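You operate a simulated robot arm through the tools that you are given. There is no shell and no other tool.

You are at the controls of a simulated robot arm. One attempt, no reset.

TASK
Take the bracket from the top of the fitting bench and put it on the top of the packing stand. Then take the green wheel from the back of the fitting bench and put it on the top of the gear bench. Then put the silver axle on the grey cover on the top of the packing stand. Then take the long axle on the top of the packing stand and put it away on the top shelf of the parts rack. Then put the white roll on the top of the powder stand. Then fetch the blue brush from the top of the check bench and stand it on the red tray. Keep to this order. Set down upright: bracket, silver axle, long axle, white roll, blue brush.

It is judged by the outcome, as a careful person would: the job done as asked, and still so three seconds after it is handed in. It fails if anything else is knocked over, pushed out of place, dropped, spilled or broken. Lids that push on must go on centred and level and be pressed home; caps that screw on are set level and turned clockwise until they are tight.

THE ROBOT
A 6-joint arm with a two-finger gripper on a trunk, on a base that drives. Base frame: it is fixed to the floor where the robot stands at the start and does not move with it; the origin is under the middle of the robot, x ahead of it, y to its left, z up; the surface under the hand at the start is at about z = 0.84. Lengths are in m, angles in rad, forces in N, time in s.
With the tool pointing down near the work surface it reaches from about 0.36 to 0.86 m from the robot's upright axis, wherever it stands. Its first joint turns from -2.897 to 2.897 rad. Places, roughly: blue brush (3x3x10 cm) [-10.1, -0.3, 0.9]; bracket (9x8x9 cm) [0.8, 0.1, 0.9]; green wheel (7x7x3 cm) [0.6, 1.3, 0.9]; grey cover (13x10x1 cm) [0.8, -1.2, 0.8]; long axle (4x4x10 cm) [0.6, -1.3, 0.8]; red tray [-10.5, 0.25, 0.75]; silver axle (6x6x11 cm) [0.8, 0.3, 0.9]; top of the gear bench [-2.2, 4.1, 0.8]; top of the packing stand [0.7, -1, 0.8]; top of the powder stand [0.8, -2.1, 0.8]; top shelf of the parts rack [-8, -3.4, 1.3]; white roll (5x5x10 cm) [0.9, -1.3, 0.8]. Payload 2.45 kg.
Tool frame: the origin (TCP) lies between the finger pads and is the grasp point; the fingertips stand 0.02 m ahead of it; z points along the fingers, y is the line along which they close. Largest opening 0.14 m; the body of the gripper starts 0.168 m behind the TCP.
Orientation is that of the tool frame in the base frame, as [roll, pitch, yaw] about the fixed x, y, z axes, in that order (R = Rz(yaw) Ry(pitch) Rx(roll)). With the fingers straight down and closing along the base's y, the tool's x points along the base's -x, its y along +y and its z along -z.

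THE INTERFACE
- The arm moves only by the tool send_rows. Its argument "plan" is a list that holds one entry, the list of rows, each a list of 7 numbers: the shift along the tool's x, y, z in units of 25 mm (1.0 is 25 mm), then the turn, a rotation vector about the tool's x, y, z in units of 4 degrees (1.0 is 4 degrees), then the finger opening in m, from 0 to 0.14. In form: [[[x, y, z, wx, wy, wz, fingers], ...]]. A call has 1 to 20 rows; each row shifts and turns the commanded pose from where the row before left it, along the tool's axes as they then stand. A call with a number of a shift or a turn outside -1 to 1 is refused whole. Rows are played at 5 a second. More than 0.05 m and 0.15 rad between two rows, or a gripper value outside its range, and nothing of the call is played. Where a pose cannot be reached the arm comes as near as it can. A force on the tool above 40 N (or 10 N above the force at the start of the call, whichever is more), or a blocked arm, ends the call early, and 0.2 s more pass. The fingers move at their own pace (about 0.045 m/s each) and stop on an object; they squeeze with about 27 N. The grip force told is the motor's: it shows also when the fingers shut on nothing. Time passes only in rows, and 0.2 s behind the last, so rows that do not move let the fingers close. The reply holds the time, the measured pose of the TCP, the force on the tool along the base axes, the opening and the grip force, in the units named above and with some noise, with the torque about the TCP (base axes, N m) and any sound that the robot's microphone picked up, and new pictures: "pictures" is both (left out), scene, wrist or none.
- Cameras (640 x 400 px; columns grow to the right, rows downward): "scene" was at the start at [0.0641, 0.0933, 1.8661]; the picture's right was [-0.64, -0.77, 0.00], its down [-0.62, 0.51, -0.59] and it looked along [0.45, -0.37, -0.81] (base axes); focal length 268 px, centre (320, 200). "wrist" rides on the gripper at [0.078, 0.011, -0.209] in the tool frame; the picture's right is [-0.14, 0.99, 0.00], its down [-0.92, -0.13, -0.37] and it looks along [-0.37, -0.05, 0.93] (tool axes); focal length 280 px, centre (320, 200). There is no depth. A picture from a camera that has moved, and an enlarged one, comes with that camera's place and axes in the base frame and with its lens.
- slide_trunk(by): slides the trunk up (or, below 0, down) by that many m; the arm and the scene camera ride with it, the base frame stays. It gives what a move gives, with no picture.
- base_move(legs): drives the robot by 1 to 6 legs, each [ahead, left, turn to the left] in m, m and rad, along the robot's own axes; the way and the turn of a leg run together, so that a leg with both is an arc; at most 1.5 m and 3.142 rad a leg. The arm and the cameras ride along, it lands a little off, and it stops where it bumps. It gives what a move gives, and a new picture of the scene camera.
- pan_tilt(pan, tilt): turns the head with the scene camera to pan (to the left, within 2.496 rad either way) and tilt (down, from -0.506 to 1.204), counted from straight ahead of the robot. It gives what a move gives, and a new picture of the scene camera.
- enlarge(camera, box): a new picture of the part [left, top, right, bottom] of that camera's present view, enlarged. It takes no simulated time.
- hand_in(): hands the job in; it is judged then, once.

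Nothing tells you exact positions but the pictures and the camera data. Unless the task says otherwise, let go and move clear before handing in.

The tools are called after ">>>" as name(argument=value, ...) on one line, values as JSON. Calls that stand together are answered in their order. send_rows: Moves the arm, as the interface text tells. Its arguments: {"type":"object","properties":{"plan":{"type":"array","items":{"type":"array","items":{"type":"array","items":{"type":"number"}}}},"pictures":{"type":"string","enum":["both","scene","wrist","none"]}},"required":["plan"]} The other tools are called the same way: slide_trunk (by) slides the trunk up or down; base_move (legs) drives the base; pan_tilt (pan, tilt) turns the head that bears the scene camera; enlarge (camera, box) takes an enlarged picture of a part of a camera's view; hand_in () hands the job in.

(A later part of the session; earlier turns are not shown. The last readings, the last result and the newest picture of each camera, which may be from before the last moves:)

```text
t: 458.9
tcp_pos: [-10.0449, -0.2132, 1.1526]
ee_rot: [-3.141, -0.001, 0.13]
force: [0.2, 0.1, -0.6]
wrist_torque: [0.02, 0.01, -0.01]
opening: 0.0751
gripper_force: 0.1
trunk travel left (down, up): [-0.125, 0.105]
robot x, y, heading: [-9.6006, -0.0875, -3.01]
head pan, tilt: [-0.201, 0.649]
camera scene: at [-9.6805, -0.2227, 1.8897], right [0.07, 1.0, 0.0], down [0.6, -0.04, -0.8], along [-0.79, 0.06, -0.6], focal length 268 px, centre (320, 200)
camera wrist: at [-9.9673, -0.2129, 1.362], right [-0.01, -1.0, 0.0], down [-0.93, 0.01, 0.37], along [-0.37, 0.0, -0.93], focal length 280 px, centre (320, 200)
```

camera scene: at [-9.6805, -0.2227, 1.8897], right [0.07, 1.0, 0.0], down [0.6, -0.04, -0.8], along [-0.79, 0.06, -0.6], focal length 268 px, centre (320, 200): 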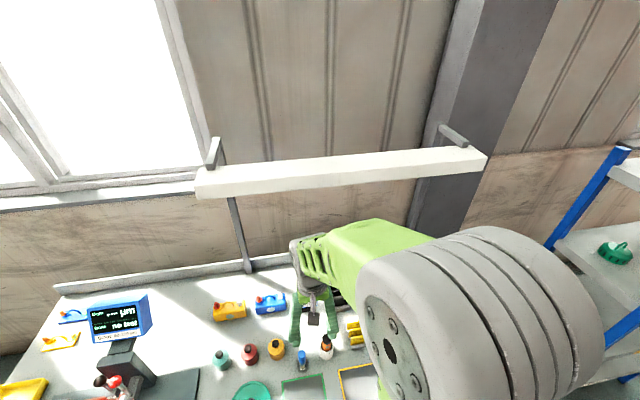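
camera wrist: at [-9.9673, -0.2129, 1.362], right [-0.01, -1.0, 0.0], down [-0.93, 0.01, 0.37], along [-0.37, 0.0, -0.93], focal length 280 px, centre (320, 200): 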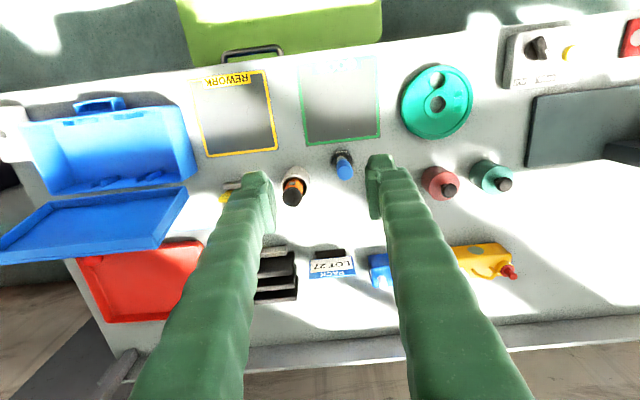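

>>> enlarge(camera="wrist", box=[230, 90, 454, 230])

>>> enlarge(camera="wrist", box=[0, 80, 320, 340])

>>> enlarge(camera="scene", box=[200, 280, 376, 400])

```text
2.86 times, centred on (342, 160) of wrist
camera zoom: at [-9.9673, -0.2129, 1.362], right [-0.01, -1.0, 0.0], down [-0.93, 0.01, 0.37], along [-0.37, 0.0, -0.93], focal length 801 px, centre (257, 314)
```

zoom: 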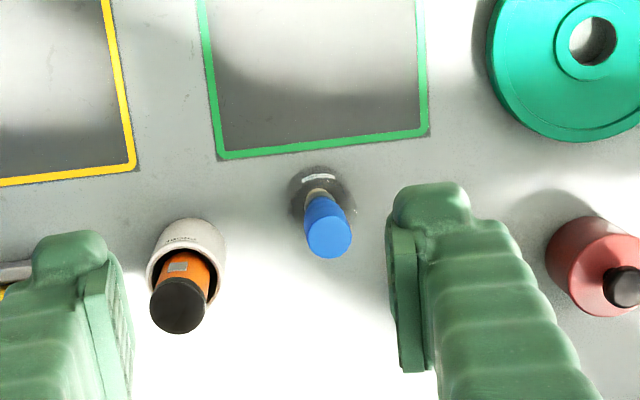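

```text
1.54 times, centred on (160, 210) of wrist
camera zoom: at [-9.9673, -0.2129, 1.362], right [-0.01, -1.0, 0.0], down [-0.93, 0.01, 0.37], along [-0.37, 0.0, -0.93], focal length 431 px, centre (566, 185)
```

zoom: 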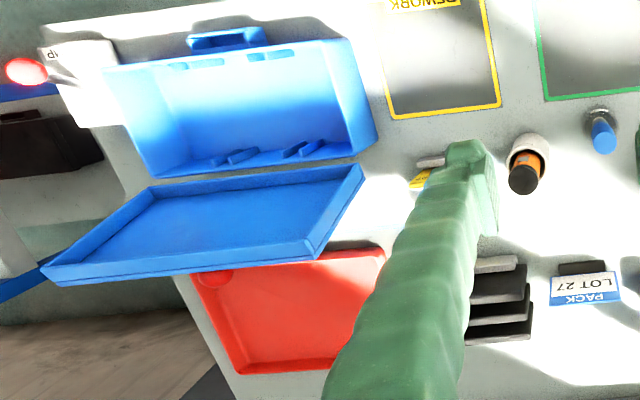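

```text
3.33 times, centred on (288, 340) of scene
camera zoom: at [-9.6805, -0.2227, 1.8897], right [0.07, 1.0, 0.0], down [0.6, -0.04, -0.8], along [-0.79, 0.06, -0.6], focal length 893 px, centre (427, -267)
```

zoom: 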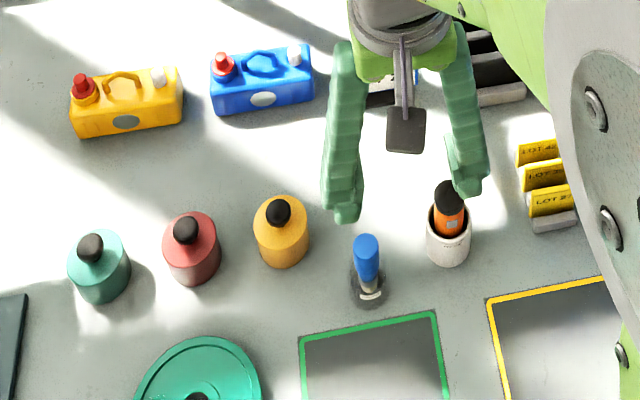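

>>> enlarge(camera="scene", box=[285, 335, 325, 385])

>>> enlarge(camera="wrist", box=[318, 135, 366, 185])

```text
8.00 times, centred on (305, 360) of scene
camera zoom: at [-9.6805, -0.2227, 1.8897], right [0.07, 1.0, 0.0], down [0.6, -0.04, -0.8], along [-0.79, 0.06, -0.6], focal length 2144 px, centre (440, -1080)
```

zoom: 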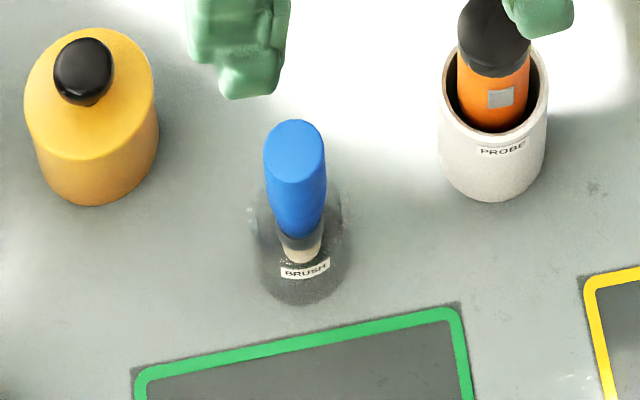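

```text
8.00 times, centred on (342, 160) of wrist
camera zoom: at [-9.9673, -0.2129, 1.362], right [-0.01, -1.0, 0.0], down [-0.93, 0.01, 0.37], along [-0.37, 0.0, -0.93], focal length 2243 px, centre (144, 520)
```

zoom: 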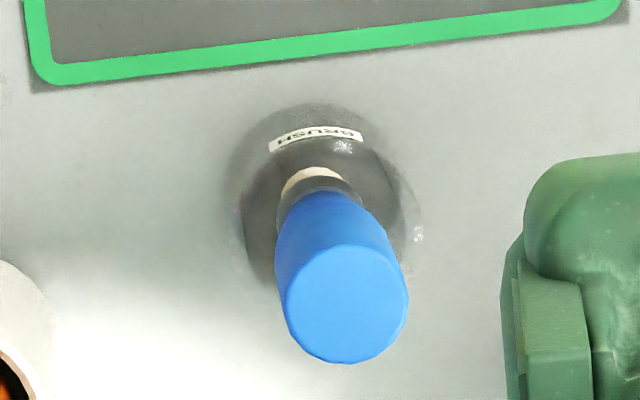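

The brush stands in a transparent glass labelled BRUSH (rim about z 0.84), its blue handle rising to z≈0.89; the PROBE cup and yellow canister are close on both sides. I will grip only the handle above the rim and lift straight out; first I centre above it with a narrow opening.

>>> send_rows(plan=[[[-0.855, 0.457, 0, 0, 0, 0, 0.06], [-0.855, 0.457, 0, 0, 0, 0, 0.06], [-0.855, 0.457, 0, 0, 0, 0, 0.06], [0, 0, 0.8, 0, 0, 0, 0.06], [0, 0, 0.8, 0, 0, 0, 0.06], [0, 0, 0.8, 0, 0, 0, 0.06], [0, 0, 0.8, 0, 0, 0, 0.06], [0, 0, 0.8, 0, 0, 0, 0.06], [0, 0, 0.8, 0, 0, 0, 0.06], [0, 0, 0.8, 0, 0, 0, 0.06], [0, 0, 0.8, 0, 0, 0, 0.06], [0, 0, 0, 0, 0, 0, 0.06]]], pictures="both")

>>> enlarge(camera="wrist", box=[240, 110, 400, 210])

>>> enlarge(camera="scene", box=[255, 300, 345, 385])

```text
t: 461.5
tcp_pos: [-10.1061, -0.2549, 0.9937]
ee_rot: [-3.139, -0.001, 0.127]
force: [-0.4, 0.2, 1.0]
wrist_torque: [-0.02, -0.01, 0.01]
opening: 0.0603
gripper_force: 0.1
trunk travel left (down, up): [-0.125, 0.105]
robot x, y, heading: [-9.6055, -0.0861, -3.013]
head pan, tilt: [-0.201, 0.649]
camera scene: at [-9.6805, -0.2221, 1.8897], right [0.07, 1.0, 0.0], down [0.6, -0.04, -0.8], along [-0.79, 0.06, -0.6], focal length 268 px, centre (320, 200)
camera wrist: at [-10.0265, -0.2554, 1.2022], right [-0.01, -1.0, 0.0], down [-0.93, 0.01, 0.37], along [-0.37, 0.0, -0.93], focal length 280 px, centre (320, 200)
```

scene: 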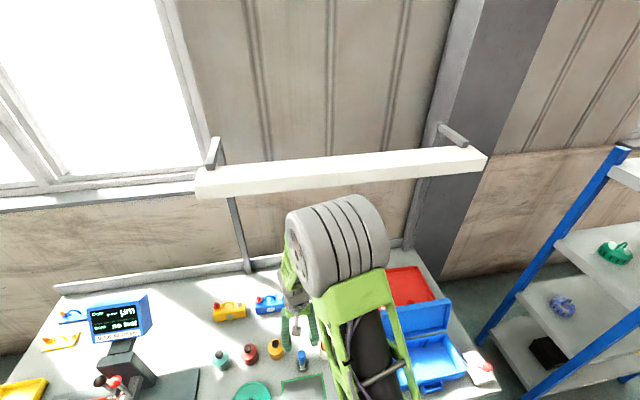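
wrist: 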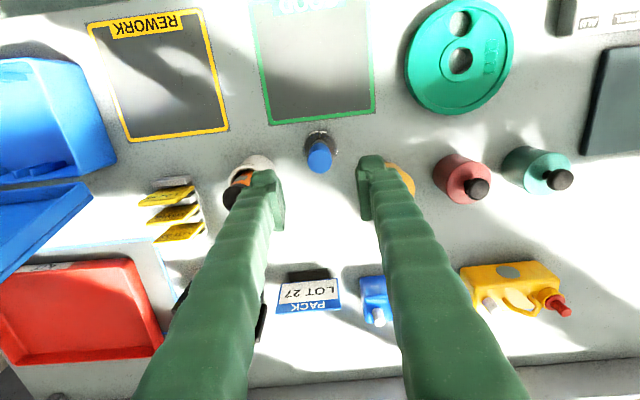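

```text
4.00 times, centred on (320, 160) of wrist
camera zoom: at [-10.0265, -0.2554, 1.2022], right [-0.01, -1.0, 0.0], down [-0.93, 0.01, 0.37], along [-0.37, 0.0, -0.93], focal length 1122 px, centre (320, 360)
```

zoom: 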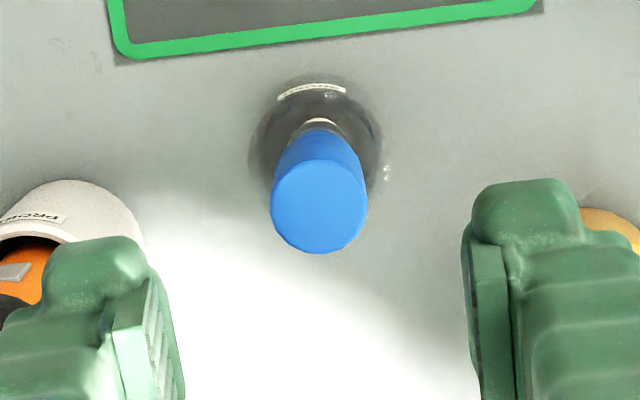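

```text
4.71 times, centred on (300, 342) of scene
camera zoom: at [-9.6805, -0.2221, 1.8897], right [0.07, 1.0, 0.0], down [0.6, -0.04, -0.8], along [-0.79, 0.06, -0.6], focal length 1261 px, centre (414, -471)
```

zoom: 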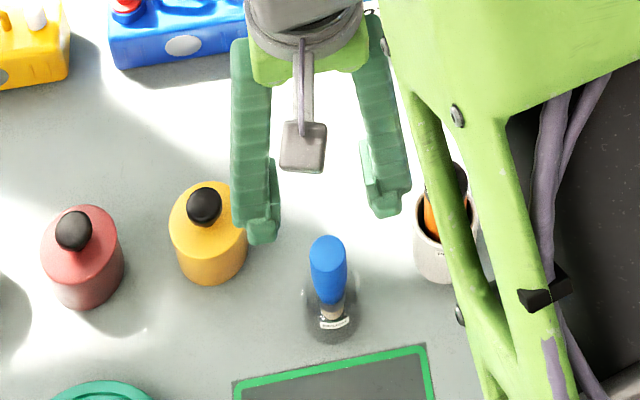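

The handle is exactly under the TCP. I descend until the fingertips are about 1 cm above the glass rim, then check before closing.

>>> send_rows(plan=[[[0, 0, 0.6, 0, 0, 0, 0.06], [0, 0, 0.6, 0, 0, 0, 0.06], [0, 0, 0.6, 0, 0, 0, 0.06], [0, 0, 0.6, 0, 0, 0, 0.06], [0, 0, 0.6, 0, 0, 0, 0.06], [0, 0, 0.6, 0, 0, 0, 0.06], [0, 0, 0.6, 0, 0, 0, 0.06], [0, 0, 0.5, 0, 0, 0, 0.06], [0, 0, 0, 0, 0, 0, 0.06]]], pictures="both")

>>> enlarge(camera="wrist", box=[240, 130, 400, 230])

>>> enlarge(camera="scene", box=[255, 315, 335, 385])

```text
t: 463.5
tcp_pos: [-10.1044, -0.2549, 0.8757]
ee_rot: [-3.141, -0.003, 0.127]
force: [0.2, -0.8, -1.0]
wrist_torque: [-0.02, -0.05, 0.03]
opening: 0.0602
gripper_force: 0.1
trunk travel left (down, up): [-0.125, 0.105]
robot x, y, heading: [-9.5996, -0.0867, -3.016]
head pan, tilt: [-0.201, 0.649]
camera scene: at [-9.6806, -0.2221, 1.8897], right [0.07, 1.0, 0.0], down [0.6, -0.04, -0.8], along [-0.79, 0.06, -0.6], focal length 268 px, centre (320, 200)
camera wrist: at [-10.0263, -0.2542, 1.0846], right [-0.01, -1.0, 0.0], down [-0.93, 0.01, 0.37], along [-0.37, 0.0, -0.93], focal length 280 px, centre (320, 200)
```

scene: 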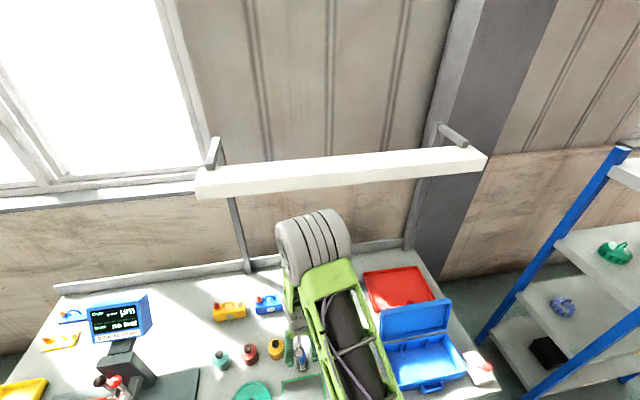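
wrist: 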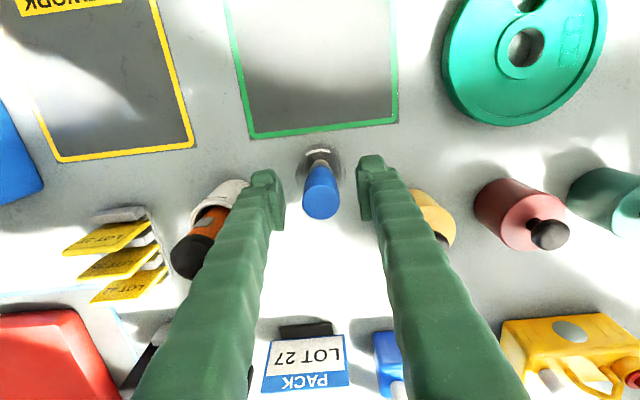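

```text
4.00 times, centred on (320, 180) of wrist
camera zoom: at [-10.0263, -0.2542, 1.0846], right [-0.01, -1.0, 0.0], down [-0.93, 0.01, 0.37], along [-0.37, 0.0, -0.93], focal length 1122 px, centre (320, 280)
```

zoom: 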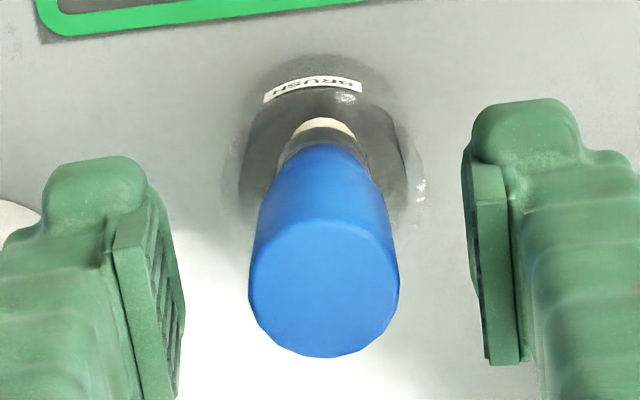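

```text
5.71 times, centred on (295, 350) of scene
camera zoom: at [-9.6806, -0.2221, 1.8897], right [0.07, 1.0, 0.0], down [0.6, -0.04, -0.8], along [-0.79, 0.06, -0.6], focal length 1532 px, centre (463, -657)
```

zoom: 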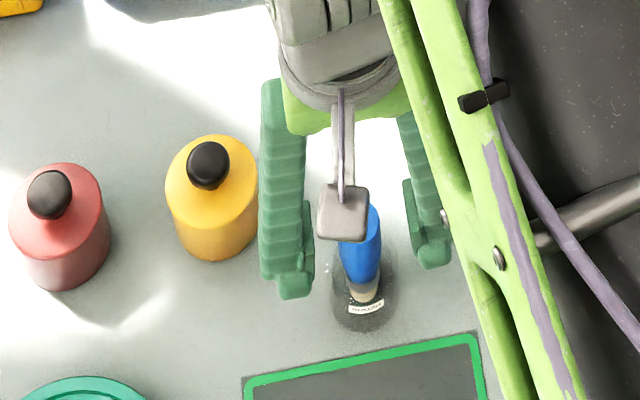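

The fingertips (z≈0.856) are above the glass rim (z≈0.83–0.845) and straddle the blue handle. I close gently.

>>> send_rows(plan=[[[0, 0, 0, 0, 0, 0, 0.045], [0, 0, 0, 0, 0, 0, 0.035], [0, 0, 0, 0, 0, 0, 0.028], [0, 0, 0, 0, 0, 0, 0.02], [0, 0, 0, 0, 0, 0, 0.01], [0, 0, 0, 0, 0, 0, 0.01]]], pictures="wrist")

>>> enlarge(camera="wrist", box=[240, 130, 400, 230])

```text
t: 464.9
tcp_pos: [-10.1046, -0.2548, 0.8767]
ee_rot: [-3.141, 0.0, 0.127]
force: [0.3, -0.3, 0.2]
wrist_torque: [0.01, -0.02, 0.01]
opening: 0.0247
gripper_force: 27.5
trunk travel left (down, up): [-0.125, 0.105]
robot x, y, heading: [-9.5987, -0.0872, -3.014]
head pan, tilt: [-0.201, 0.649]
camera wrist: at [-10.0265, -0.2543, 1.0848], right [-0.01, -1.0, 0.0], down [-0.93, 0.01, 0.37], along [-0.37, 0.0, -0.93], focal length 280 px, centre (320, 200)
```

wrist: 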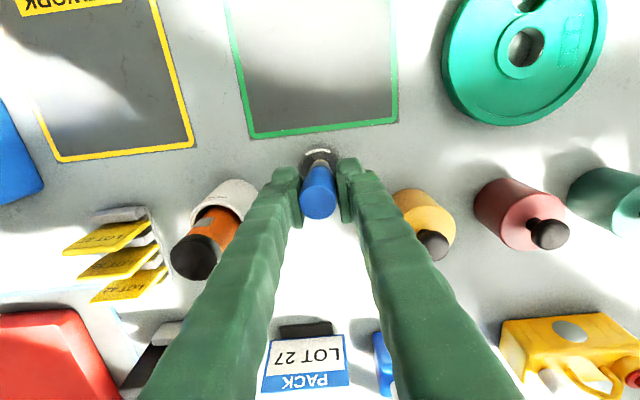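

```text
4.00 times, centred on (320, 180) of wrist
camera zoom: at [-10.0265, -0.2543, 1.0848], right [-0.01, -1.0, 0.0], down [-0.93, 0.01, 0.37], along [-0.37, 0.0, -0.93], focal length 1122 px, centre (320, 280)
```

zoom: 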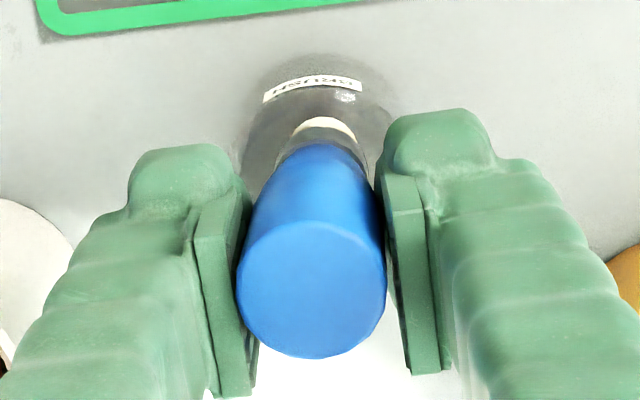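

Gripped at 0.025 m. I lift straight up slowly and check that the glass stays.

>>> send_rows(plan=[[[0, 0, -0.15, 0, 0, 0, 0.01], [0, 0, -0.3, 0, 0, 0, 0.01], [0, 0, -0.4, 0, 0, 0, 0.01], [0, 0, -0.4, 0, 0, 0, 0.01], [0, 0, -0.4, 0, 0, 0, 0.01], [0, 0, -0.4, 0, 0, 0, 0.01], [0, 0, -0.5, 0, 0, 0, 0.01], [0, 0, -0.5, 0, 0, 0, 0.01], [0, 0, 0, 0, 0, 0, 0.01]]], pictures="both")

>>> enlarge(camera="wrist", box=[240, 100, 400, 230])

>>> enlarge(camera="scene", box=[255, 305, 345, 385])

```text
t: 466.9
tcp_pos: [-10.1031, -0.2541, 0.9531]
ee_rot: [3.141, -0.002, 0.128]
force: [0.9, 0.9, -0.5]
wrist_torque: [-0.01, 0.01, 0.03]
opening: 0.025
gripper_force: 27.3
trunk travel left (down, up): [-0.125, 0.105]
robot x, y, heading: [-9.5971, -0.0849, -3.015]
head pan, tilt: [-0.201, 0.649]
camera scene: at [-9.6807, -0.2222, 1.8897], right [0.07, 1.0, 0.0], down [0.6, -0.04, -0.8], along [-0.79, 0.06, -0.6], focal length 268 px, centre (320, 200)
camera wrist: at [-10.0255, -0.2549, 1.1623], right [-0.01, -1.0, 0.0], down [-0.93, 0.01, 0.37], along [-0.37, 0.0, -0.93], focal length 280 px, centre (320, 200)
```

scene: 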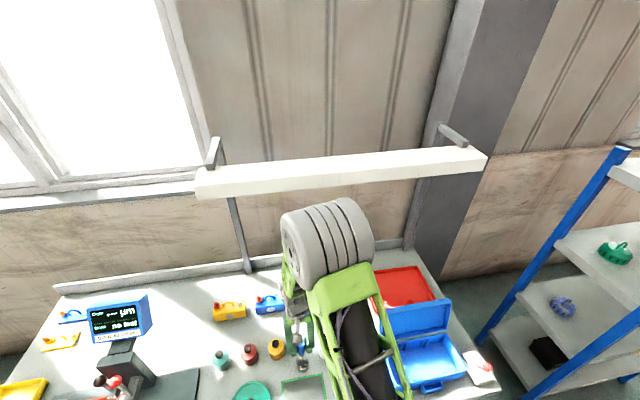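
wrist: 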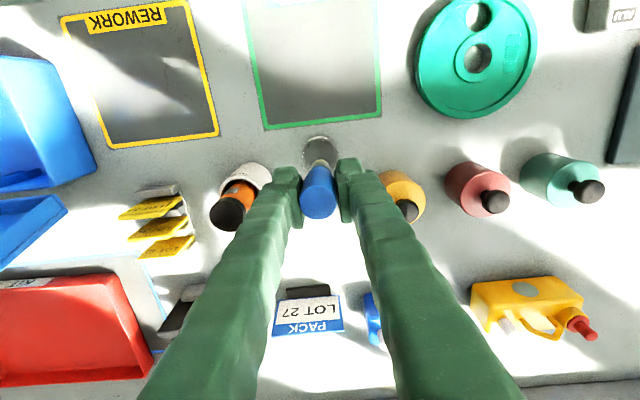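

```text
3.08 times, centred on (320, 165) of wrist
camera zoom: at [-10.0255, -0.2549, 1.1623], right [-0.01, -1.0, 0.0], down [-0.93, 0.01, 0.37], along [-0.37, 0.0, -0.93], focal length 863 px, centre (320, 308)
```

zoom: 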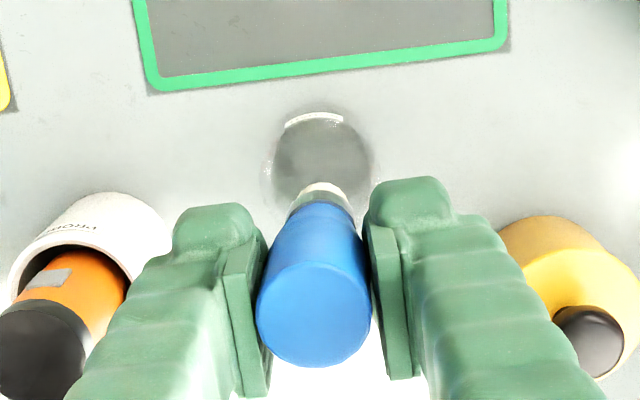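

```text
5.00 times, centred on (300, 345) of scene
camera zoom: at [-9.6807, -0.2222, 1.8897], right [0.07, 1.0, 0.0], down [0.6, -0.04, -0.8], along [-0.79, 0.06, -0.6], focal length 1340 px, centre (420, -525)
```

zoom: 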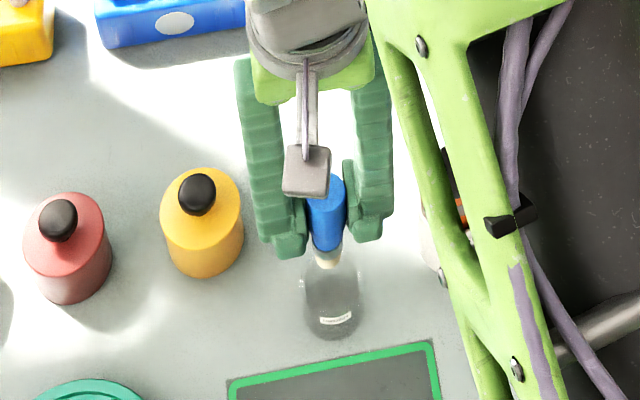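

The brush is out; the glass stays in place. I raise to z≈1.03, then carry the brush over the low items to a point beside the tray, behind the case lid and in front of the lamp bar.

>>> send_rows(plan=[[[0, 0, -0.78, 0, 0, 0, 0.01], [0, 0, -0.78, 0, 0, 0, 0.01], [0, 0, -0.78, 0, 0, 0, 0.01], [0, 0, -0.78, 0, 0, 0, 0.01], [-0.676, -0.672, 0, 0, 0, 0, 0.01], [-0.676, -0.672, 0, 0, 0, 0, 0.01], [-0.676, -0.672, 0, 0, 0, 0, 0.01], [-0.676, -0.672, 0, 0, 0, 0, 0.01], [-0.676, -0.672, 0, 0, 0, 0, 0.01], [-0.676, -0.672, 0, 0, 0, 0, 0.01], [0, 0, 0, 0, 0, 0, 0.01]]], pictures="both")

```text
t: 469.3
tcp_pos: [-10.2175, -0.1657, 1.0285]
ee_rot: [-3.141, -0.002, 0.127]
force: [-0.2, -0.8, -0.1]
wrist_torque: [0.01, 0.03, 0.02]
opening: 0.025
gripper_force: 27.2
trunk travel left (down, up): [-0.125, 0.105]
robot x, y, heading: [-9.5996, -0.0853, -3.016]
head pan, tilt: [-0.201, 0.649]
camera scene: at [-9.6805, -0.2223, 1.8897], right [0.07, 1.0, 0.0], down [0.6, -0.04, -0.8], along [-0.79, 0.06, -0.6], focal length 268 px, centre (320, 200)
camera wrist: at [-10.1394, -0.1666, 1.2371], right [-0.01, -1.0, 0.0], down [-0.93, 0.01, 0.37], along [-0.37, 0.0, -0.93], focal length 280 px, centre (320, 200)
```

scene: 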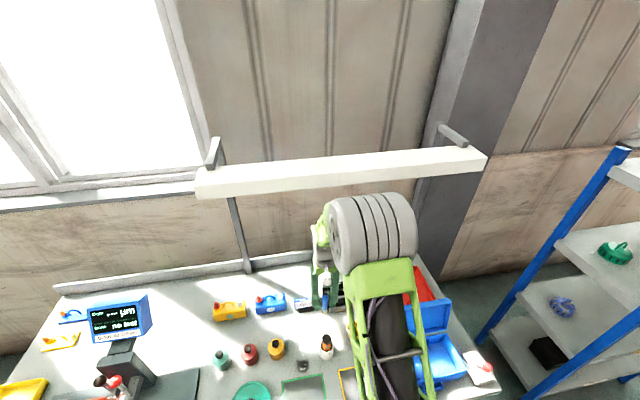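
wrist: 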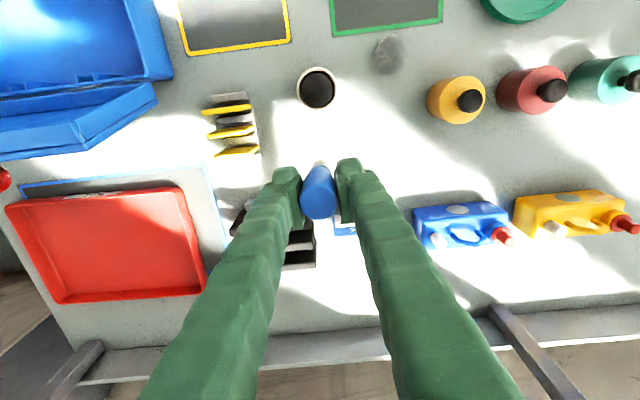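

The tray is now fully visible: corners about [-10.289, 0.060], [-10.491, 0.057], [-10.524, 0.344], [-10.32, 0.365], empty. I carry the brush in a straight line, behind the lid, to [-10.38, 0.18].

>>> send_rows(plan=[[[-0.261, -0.808, 0, 0, 0, 0, 0.01], [-0.261, -0.808, 0, 0, 0, 0, 0.01], [-0.261, -0.808, 0, 0, 0, 0, 0.01], [-0.261, -0.808, 0, 0, 0, 0, 0.01], [-0.261, -0.808, 0, 0, 0, 0, 0.01], [-0.261, -0.808, 0, 0, 0, 0, 0.01], [-0.261, -0.808, 0, 0, 0, 0, 0.01], [-0.261, -0.808, 0, 0, 0, 0, 0.01], [-0.261, -0.808, 0, 0, 0, 0, 0.01], [0, 0, 0, 0, 0, 0, 0.01]]], pictures="both")

```text
t: 471.5
tcp_pos: [-10.298, 0.0045, 1.0296]
ee_rot: [-3.141, -0.002, 0.127]
force: [0.0, -0.5, -0.4]
wrist_torque: [0.04, -0.02, -0.01]
opening: 0.025
gripper_force: 26.7
trunk travel left (down, up): [-0.125, 0.105]
robot x, y, heading: [-9.6042, -0.0885, -3.012]
head pan, tilt: [-0.201, 0.649]
camera scene: at [-9.6806, -0.2223, 1.8897], right [0.07, 1.0, 0.0], down [0.6, -0.04, -0.8], along [-0.79, 0.06, -0.6], focal length 268 px, centre (320, 200)
camera wrist: at [-10.2203, 0.0044, 1.239], right [-0.01, -1.0, 0.0], down [-0.93, 0.01, 0.37], along [-0.37, 0.0, -0.93], focal length 280 px, centre (320, 200)
```

scene: 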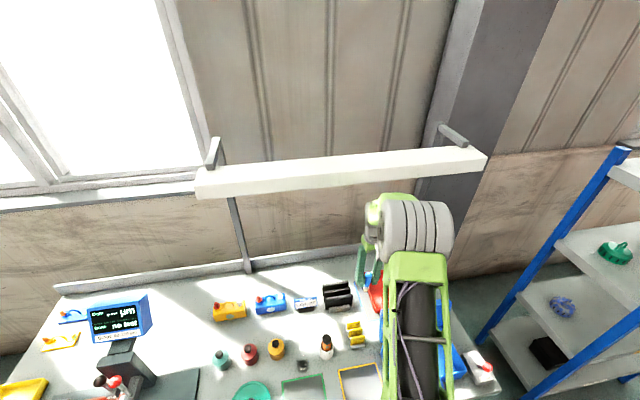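
wrist: 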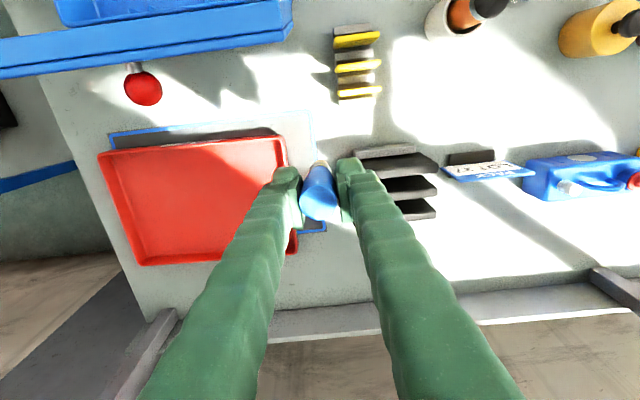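

The line is clear (I note a red ball knob behind the lid at about [-10.22, 0.17, 0.956]; the hand stays well behind it). I go on to [-10.392, 0.18].

>>> send_rows(plan=[[[-0.6, -0.5, 0, 0, 0, 0, 0.01], [-0.6, -0.6, 0, 0, 0, 0, 0.01], [-0.6, -0.7, 0, 0, 0, 0, 0.01], [-0.5, -0.8, 0, 0, 0, 0, 0.01], [-0.3, -0.9, 0, 0, 0, 0, 0.01], [-0.24, -0.98, 0, 0, 0, 0, 0.01], [0, -0.98, 0, 0, 0, 0, 0.01], [0, -0.98, 0, 0, 0, 0, 0.01], [0, -0.98, 0, 0, 0, 0, 0.01], [0, 0, 0, 0, 0, 0, 0.01]]], pictures="both")

```text
t: 473.7
tcp_pos: [-10.3919, 0.1803, 1.0291]
ee_rot: [3.141, -0.001, 0.129]
force: [0.2, 0.0, 0.3]
wrist_torque: [-0.01, -0.02, 0.01]
opening: 0.0248
gripper_force: 26.9
trunk travel left (down, up): [-0.125, 0.105]
robot x, y, heading: [-9.5984, -0.087, -3.012]
head pan, tilt: [-0.201, 0.649]
camera scene: at [-9.6806, -0.2223, 1.8897], right [0.07, 1.0, 0.0], down [0.6, -0.04, -0.8], along [-0.79, 0.06, -0.6], focal length 268 px, centre (320, 200)
camera wrist: at [-10.3142, 0.1799, 1.2386], right [-0.01, -1.0, 0.0], down [-0.93, 0.01, 0.37], along [-0.37, 0.0, -0.93], focal length 280 px, centre (320, 200)
```

scene: 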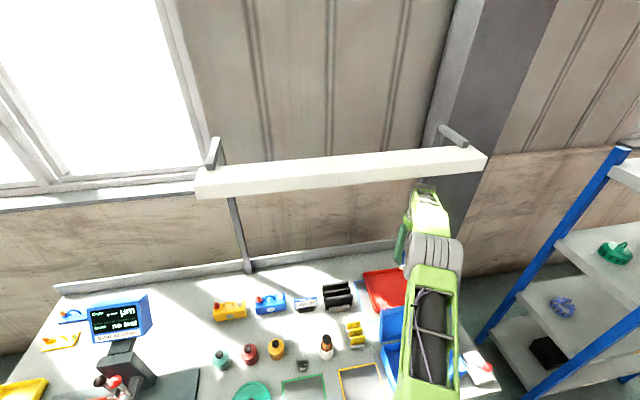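
wrist: 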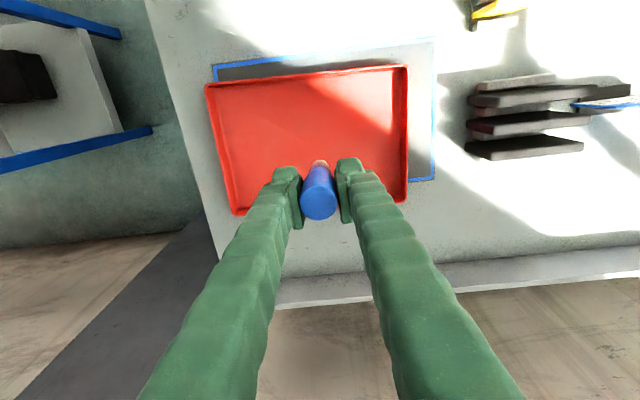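

The brush hangs over the middle of the tray. I descend to just above it.

>>> send_rows(plan=[[[0, 0, 0.6, 0, 0, 0, 0.01], [0, 0, 0.6, 0, 0, 0, 0.01], [0, 0, 0.6, 0, 0, 0, 0.01], [0, 0, 0.6, 0, 0, 0, 0.01], [0, 0, 0.6, 0, 0, 0, 0.01], [0, 0, 0.6, 0, 0, 0, 0.01], [0, 0, 0.5, 0, 0, 0, 0.01], [0, 0, 0, 0, 0, 0, 0.01]]], pictures="both")

>>> enlarge(camera="wrist", box=[220, 80, 420, 230])

```text
t: 475.5
tcp_pos: [-10.3926, 0.1797, 0.9272]
ee_rot: [3.141, -0.001, 0.127]
force: [0.0, -0.5, -1.0]
wrist_torque: [0.02, 0.0, 0.0]
opening: 0.0248
gripper_force: 26.6
trunk travel left (down, up): [-0.125, 0.105]
robot x, y, heading: [-9.6043, -0.0879, -3.021]
head pan, tilt: [-0.201, 0.649]
camera scene: at [-9.6806, -0.2222, 1.8897], right [0.07, 1.0, 0.0], down [0.6, -0.04, -0.8], along [-0.79, 0.06, -0.6], focal length 268 px, centre (320, 200)
camera wrist: at [-10.3146, 0.1802, 1.1354], right [-0.01, -1.0, 0.0], down [-0.93, 0.01, 0.37], along [-0.37, 0.0, -0.93], focal length 280 px, centre (320, 200)
```

scene: 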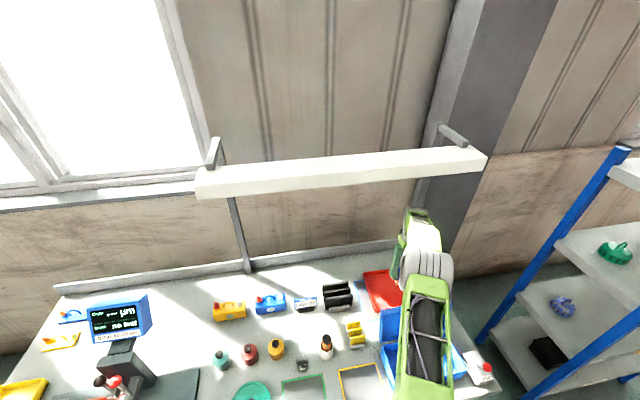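
wrist: 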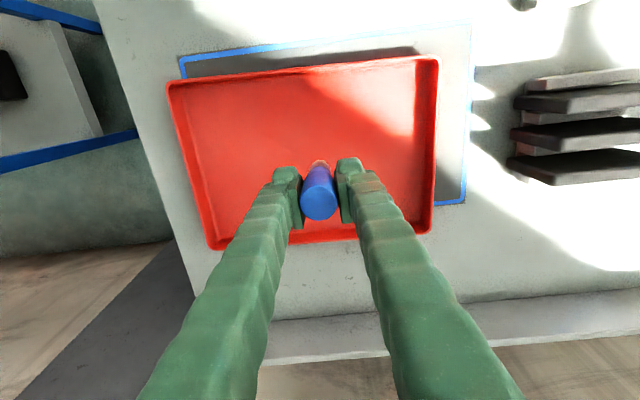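

```text
2.67 times, centred on (320, 155) of wrist
camera zoom: at [-10.3146, 0.1802, 1.1354], right [-0.01, -1.0, 0.0], down [-0.93, 0.01, 0.37], along [-0.37, 0.0, -0.93], focal length 748 px, centre (320, 320)
```

zoom: 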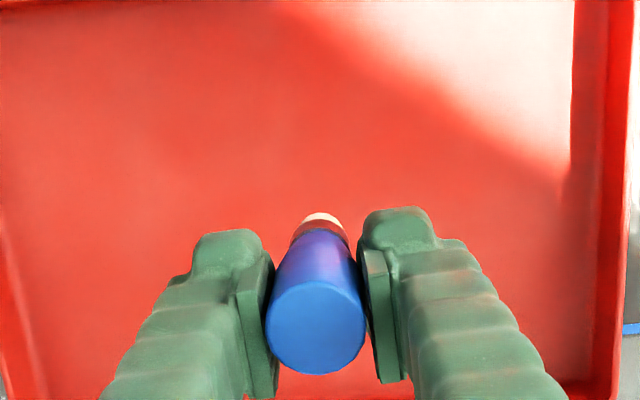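

>>> send_rows(plan=[[[0, 0, 0.16, 0, 0, 0, 0.01], [0, 0, 0.16, 0, 0, 0, 0.01], [0, 0, 0.16, 0, 0, 0, 0.01], [0, 0, 0.16, 0, 0, 0, 0.01], [0, 0, 0.16, 0, 0, 0, 0.01], [0, 0, 0.16, 0, 0, 0, 0.01], [0, 0, 0, 0, 0, 0, 0.01]]], pictures="none")

>>> send_rows(plan=[[[0, 0, 0.1, 0, 0, 0, 0.01], [0, 0, 0.1, 0, 0, 0, 0.01], [0, 0, 0.1, 0, 0, 0, 0.01], [0, 0, 0, 0, 0, 0, 0.01]]], pictures="none")

>>> send_rows(plan=[[[0, 0, 0.08, 0, 0, 0, 0.01], [0, 0, 0.08, 0, 0, 0, 0.01], [0, 0, 0, 0, 0, 0, 0.01]]], pictures="wrist")

```text
t: 477.1
tcp_pos: [-10.3934, 0.1807, 0.9027]
ee_rot: [3.141, -0.002, 0.127]
force: [-0.4, 0.0, -0.6]
wrist_torque: [0.0, 0.01, -0.01]
opening: 0.0247
gripper_force: 27.3
trunk travel left (down, up): [-0.125, 0.105]
robot x, y, heading: [-9.6031, -0.0884, -3.017]
head pan, tilt: [-0.201, 0.649]
```

```text
t: 478.1
tcp_pos: [-10.3933, 0.1803, 0.8962]
ee_rot: [3.141, -0.002, 0.127]
force: [0.9, -0.2, -0.7]
wrist_torque: [0.0, -0.01, -0.03]
opening: 0.0247
gripper_force: 26.9
trunk travel left (down, up): [-0.125, 0.105]
robot x, y, heading: [-9.5994, -0.0869, -3.013]
head pan, tilt: [-0.201, 0.649]
```

```text
t: 478.9
tcp_pos: [-10.3924, 0.1794, 0.8929]
ee_rot: [3.14, -0.001, 0.127]
force: [1.1, 0.1, -0.8]
wrist_torque: [-0.05, 0.04, 0.03]
opening: 0.0247
gripper_force: 26.7
trunk travel left (down, up): [-0.125, 0.105]
robot x, y, heading: [-9.5954, -0.0911, -3.013]
head pan, tilt: [-0.201, 0.649]
camera wrist: at [-10.3145, 0.1801, 1.1007], right [-0.01, -1.0, 0.0], down [-0.93, 0.01, 0.37], along [-0.37, 0.0, -0.93], focal length 280 px, centre (320, 200)
```

wrist: 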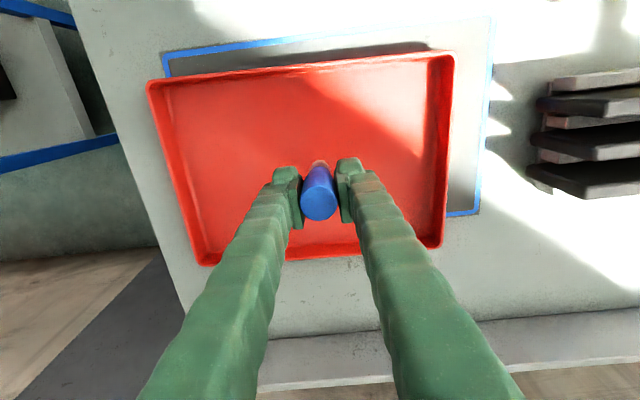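

>>> send_rows(plan=[[[0, 0, 0.08, 0, 0, 0, 0.01], [0, 0, 0.08, 0, 0, 0, 0.01], [0, 0, 0, 0, 0, 0, 0.01]]], pictures="none")

>>> send_rows(plan=[[[0, 0, 0.08, 0, 0, 0, 0.01], [0, 0, 0.08, 0, 0, 0, 0.01], [0, 0, 0, 0, 0, 0, 0.01]]], pictures="none")

>>> send_rows(plan=[[[0, 0, 0.06, 0, 0, 0, 0.01], [0, 0, 0.06, 0, 0, 0, 0.01], [0, 0, 0, 0, 0, 0, 0.01]]], pictures="wrist")

```text
t: 479.7
tcp_pos: [-10.393, 0.1798, 0.8901]
ee_rot: [-3.141, -0.001, 0.128]
force: [0.5, -1.0, -0.2]
wrist_torque: [-0.01, -0.07, -0.03]
opening: 0.0247
gripper_force: 26.5
trunk travel left (down, up): [-0.125, 0.105]
robot x, y, heading: [-9.5978, -0.0885, -3.023]
head pan, tilt: [-0.201, 0.649]
```

```text
t: 480.5
tcp_pos: [-10.3935, 0.1801, 0.885]
ee_rot: [-3.141, -0.002, 0.128]
force: [-0.4, 0.5, 0.1]
wrist_torque: [0.05, 0.0, 0.01]
opening: 0.0246
gripper_force: 27.4
trunk travel left (down, up): [-0.125, 0.105]
robot x, y, heading: [-9.5967, -0.0883, -3.021]
head pan, tilt: [-0.201, 0.649]
```

```text
t: 481.3
tcp_pos: [-10.3917, 0.1802, 0.8794]
ee_rot: [-3.14, -0.002, 0.13]
force: [-0.2, 0.4, -0.2]
wrist_torque: [-0.03, -0.02, 0.02]
opening: 0.0248
gripper_force: 27.0
trunk travel left (down, up): [-0.125, 0.105]
robot x, y, heading: [-9.6049, -0.0901, -3.017]
head pan, tilt: [-0.201, 0.649]
camera wrist: at [-10.3142, 0.1804, 1.0889], right [-0.01, -1.0, 0.0], down [-0.93, 0.01, 0.37], along [-0.37, 0.0, -0.93], focal length 280 px, centre (320, 200)
```

wrist: 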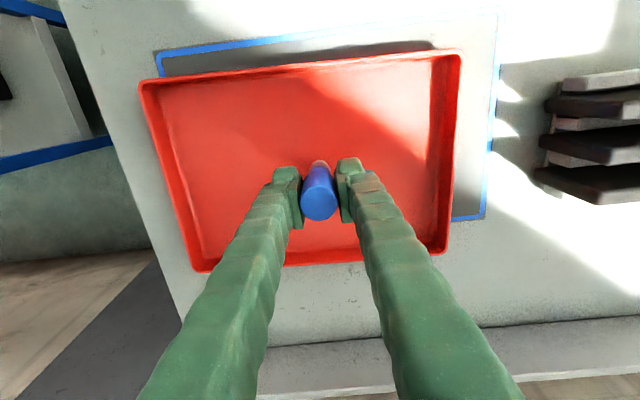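

>>> send_rows(plan=[[[0, 0, 0.06, 0, 0, 0, 0.01], [0, 0, 0.06, 0, 0, 0, 0.01], [0, 0, 0, 0, 0, 0, 0.01]]], pictures="none")

>>> send_rows(plan=[[[0, 0, 0.05, 0, 0, 0, 0.01], [0, 0, 0.05, 0, 0, 0, 0.01], [0, 0, 0, 0, 0, 0, 0.01]]], pictures="none")

>>> send_rows(plan=[[[0, 0, 0.05, 0, 0, 0, 0.01], [0, 0, 0.05, 0, 0, 0, 0.01], [0, 0, 0, 0, 0, 0, 0.01]]], pictures="none")

```text
t: 482.1
tcp_pos: [-10.3916, 0.1814, 0.8782]
ee_rot: [3.142, -0.004, 0.125]
force: [0.0, -0.4, -0.7]
wrist_torque: [0.03, 0.0, 0.01]
opening: 0.0248
gripper_force: 27.0
trunk travel left (down, up): [-0.125, 0.105]
robot x, y, heading: [-9.6003, -0.0876, -3.011]
head pan, tilt: [-0.201, 0.649]
```

```text
t: 482.9
tcp_pos: [-10.3926, 0.1795, 0.8761]
ee_rot: [3.141, -0.002, 0.127]
force: [0.5, 0.3, -0.8]
wrist_torque: [-0.03, 0.0, -0.03]
opening: 0.0249
gripper_force: 26.5
trunk travel left (down, up): [-0.125, 0.105]
robot x, y, heading: [-9.6007, -0.088, -3.013]
head pan, tilt: [-0.201, 0.649]
```

```text
t: 483.7
tcp_pos: [-10.3919, 0.1804, 0.8721]
ee_rot: [-3.141, -0.001, 0.127]
force: [-0.2, -0.5, 0.4]
wrist_torque: [-0.01, -0.01, 0.0]
opening: 0.0246
gripper_force: 26.9
trunk travel left (down, up): [-0.125, 0.105]
robot x, y, heading: [-9.6008, -0.0846, -3.012]
head pan, tilt: [-0.201, 0.649]
```

>>> send_rows(plan=[[[0, 0, 0.05, 0, 0, 0, 0.01], [0, 0, 0, 0, 0, 0, 0.01]]], pictures="none")

>>> send_rows(plan=[[[0, 0, 0.05, 0, 0, 0, 0.01], [0, 0, 0, 0, 0, 0, 0.01]]], pictures="wrist")

>>> enlarge(camera="wrist", box=[240, 110, 400, 230])

```text
t: 484.3
tcp_pos: [-10.3929, 0.1813, 0.8717]
ee_rot: [3.141, -0.001, 0.128]
force: [-0.7, 0.1, -0.5]
wrist_torque: [0.02, -0.01, 0.0]
opening: 0.0247
gripper_force: 27.0
trunk travel left (down, up): [-0.125, 0.105]
robot x, y, heading: [-9.5959, -0.0905, -3.017]
head pan, tilt: [-0.201, 0.649]
```

```text
t: 484.9
tcp_pos: [-10.3928, 0.1807, 0.8722]
ee_rot: [-3.139, -0.002, 0.127]
force: [-0.9, 0.1, 4.7]
wrist_torque: [-0.04, 0.02, -0.01]
opening: 0.0246
gripper_force: 26.9
trunk travel left (down, up): [-0.125, 0.105]
robot x, y, heading: [-9.6016, -0.0876, -3.013]
head pan, tilt: [-0.201, 0.649]
camera wrist: at [-10.3141, 0.18, 1.0804], right [-0.01, -1.0, 0.0], down [-0.93, 0.01, 0.37], along [-0.37, 0.0, -0.93], focal length 280 px, centre (320, 200)
```

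wrist: 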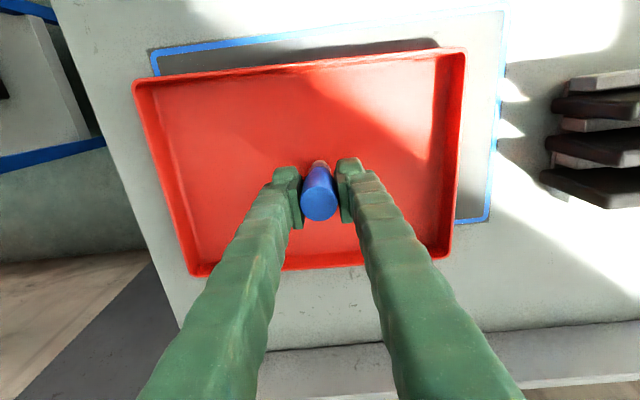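

```text
3.33 times, centred on (320, 170) of wrist
camera zoom: at [-10.3141, 0.18, 1.0804], right [-0.01, -1.0, 0.0], down [-0.93, 0.01, 0.37], along [-0.37, 0.0, -0.93], focal length 935 px, centre (320, 300)
```

zoom: 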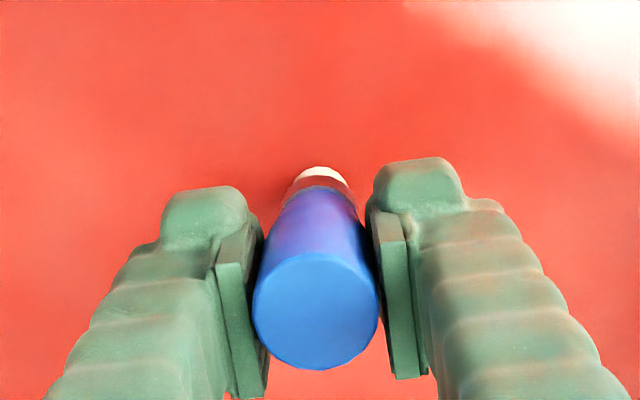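

Contact (about 5 N). I press one more millimetre to seat it flat, then open.

>>> send_rows(plan=[[[0, 0, 0.04, 0, 0, 0, 0.01], [0, 0, 0, 0, 0, 0, 0.01]]], pictures="none")

>>> send_rows(plan=[[[0, 0, -0.02, 0, 0, 0, 0.028], [0, 0, 0, 0, 0, 0, 0.035], [0, 0, 0, 0, 0, 0, 0.045], [0, 0, 0, 0, 0, 0, 0.055], [0, 0, 0, 0, 0, 0, 0.06], [0, 0, 0, 0, 0, 0, 0.06]]], pictures="wrist")

>>> enlarge(camera="wrist", box=[240, 110, 400, 230])

```text
t: 485.5
tcp_pos: [-10.3919, 0.1811, 0.8714]
ee_rot: [-3.141, 0.0, 0.126]
force: [0.0, -0.8, 13.6]
wrist_torque: [-0.05, -0.07, -0.01]
opening: 0.0248
gripper_force: 26.8
trunk travel left (down, up): [-0.125, 0.105]
robot x, y, heading: [-9.6014, -0.0878, -3.017]
head pan, tilt: [-0.201, 0.649]
```

```text
t: 486.9
tcp_pos: [-10.3932, 0.1814, 0.8701]
ee_rot: [3.141, 0.0, 0.127]
force: [-0.7, 0.1, 0.1]
wrist_torque: [-0.02, 0.0, -0.02]
opening: 0.0602
gripper_force: 0.0
trunk travel left (down, up): [-0.125, 0.105]
robot x, y, heading: [-9.5966, -0.088, -3.015]
head pan, tilt: [-0.201, 0.649]
camera wrist: at [-10.3145, 0.1805, 1.079], right [-0.01, -1.0, 0.0], down [-0.93, 0.01, 0.37], along [-0.37, 0.0, -0.93], focal length 280 px, centre (320, 200)
```

wrist: 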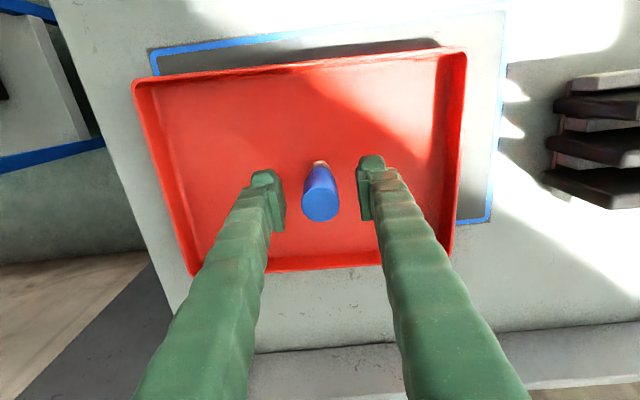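

```text
3.33 times, centred on (320, 170) of wrist
camera zoom: at [-10.3145, 0.1805, 1.079], right [-0.01, -1.0, 0.0], down [-0.93, 0.01, 0.37], along [-0.37, 0.0, -0.93], focal length 935 px, centre (320, 300)
```

zoom: 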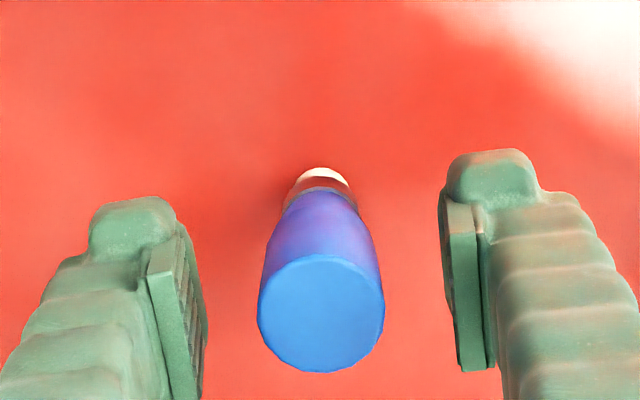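

The brush stands upright on the red tray. I rise straight up (staying below the lamp bar) and retreat the same way.

>>> send_rows(plan=[[[0, 0, -0.3, 0, 0, 0, 0.06], [0, 0, -0.6, 0, 0, 0, 0.06], [0, 0, -0.8, 0, 0, 0, 0.06], [0, 0, -0.8, 0, 0, 0, 0.06], [0, 0, -0.8, 0, 0, 0, 0.06], [0, 0, -0.8, 0, 0, 0, 0.06], [0, 0, -0.8, 0, 0, 0, 0.06], [0, 0, -0.8, 0, 0, 0, 0.06], [0, 0, -0.7, 0, 0, 0, 0.06], [0, 0, 0, 0, 0, 0, 0.06]]], pictures="wrist")

>>> send_rows(plan=[[[0, 0.98, 0, 0, 0, 0, 0.06], [0, 0.98, 0, 0, 0, 0, 0.06], [0, 0.98, 0, 0, 0, 0, 0.06], [0.24, 0.98, 0, 0, 0, 0, 0.06], [0.3, 0.9, 0, 0, 0, 0, 0.06], [0.5, 0.8, 0, 0, 0, 0, 0.06], [0.6, 0.7, 0, 0, 0, 0, 0.06], [0.6, 0.6, 0, 0, 0, 0, 0.06], [0.6, 0.5, 0, 0, 0, 0, 0.06], [0.26, 0.8, 0, 0, 0, 0, 0.06], [0.26, 0.8, 0, 0, 0, 0, 0.06], [0.26, 0.8, 0, 0, 0, 0, 0.06], [0.26, 0.8, 0, 0, 0, 0, 0.06], [0.26, 0.8, 0, 0, 0, 0, 0.06], [0.26, 0.8, 0, 0, 0, 0, 0.06], [0.26, 0.8, 0, 0, 0, 0, 0.06], [0.26, 0.8, -0.2, 0, 0, 0, 0.06]]], pictures="both")

```text
t: 489.1
tcp_pos: [-10.3933, 0.1797, 1.0312]
ee_rot: [-3.141, -0.004, 0.128]
force: [0.6, 0.8, -0.5]
wrist_torque: [0.02, -0.01, 0.01]
opening: 0.0601
gripper_force: 0.1
trunk travel left (down, up): [-0.125, 0.105]
robot x, y, heading: [-9.5947, -0.0885, -3.009]
head pan, tilt: [-0.201, 0.649]
camera wrist: at [-10.3153, 0.1803, 1.2386], right [-0.01, -1.0, 0.0], down [-0.93, 0.01, 0.37], along [-0.37, 0.0, -0.93], focal length 280 px, centre (320, 200)
```

wrist: 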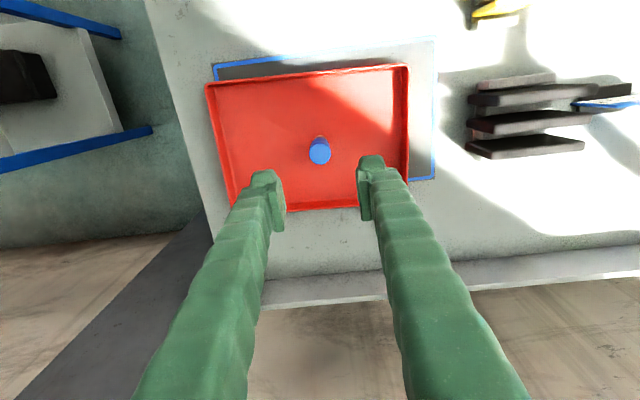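

```text
t: 492.7
tcp_pos: [-10.2275, -0.1479, 1.0374]
ee_rot: [-3.141, -0.003, 0.126]
force: [1.4, -0.1, 0.0]
wrist_torque: [-0.01, 0.0, 0.02]
opening: 0.0602
gripper_force: 0.0
trunk travel left (down, up): [-0.125, 0.105]
robot x, y, heading: [-9.5987, -0.0905, -3.013]
head pan, tilt: [-0.201, 0.649]
camera scene: at [-9.6801, -0.2226, 1.8897], right [0.07, 1.0, 0.0], down [0.6, -0.04, -0.8], along [-0.79, 0.06, -0.6], focal length 268 px, centre (320, 200)
camera wrist: at [-10.1485, -0.148, 1.2456], right [-0.01, -1.0, 0.0], down [-0.93, 0.01, 0.37], along [-0.37, 0.0, -0.93], focal length 280 px, centre (320, 200)
```

scene: 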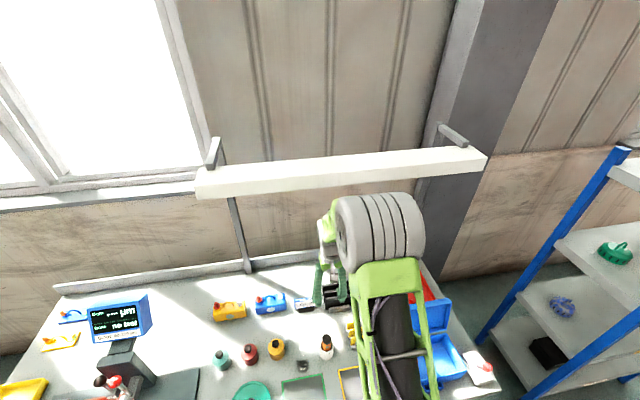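
wrist: 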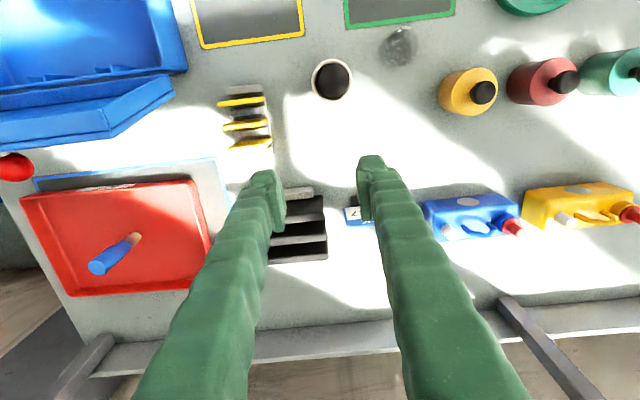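

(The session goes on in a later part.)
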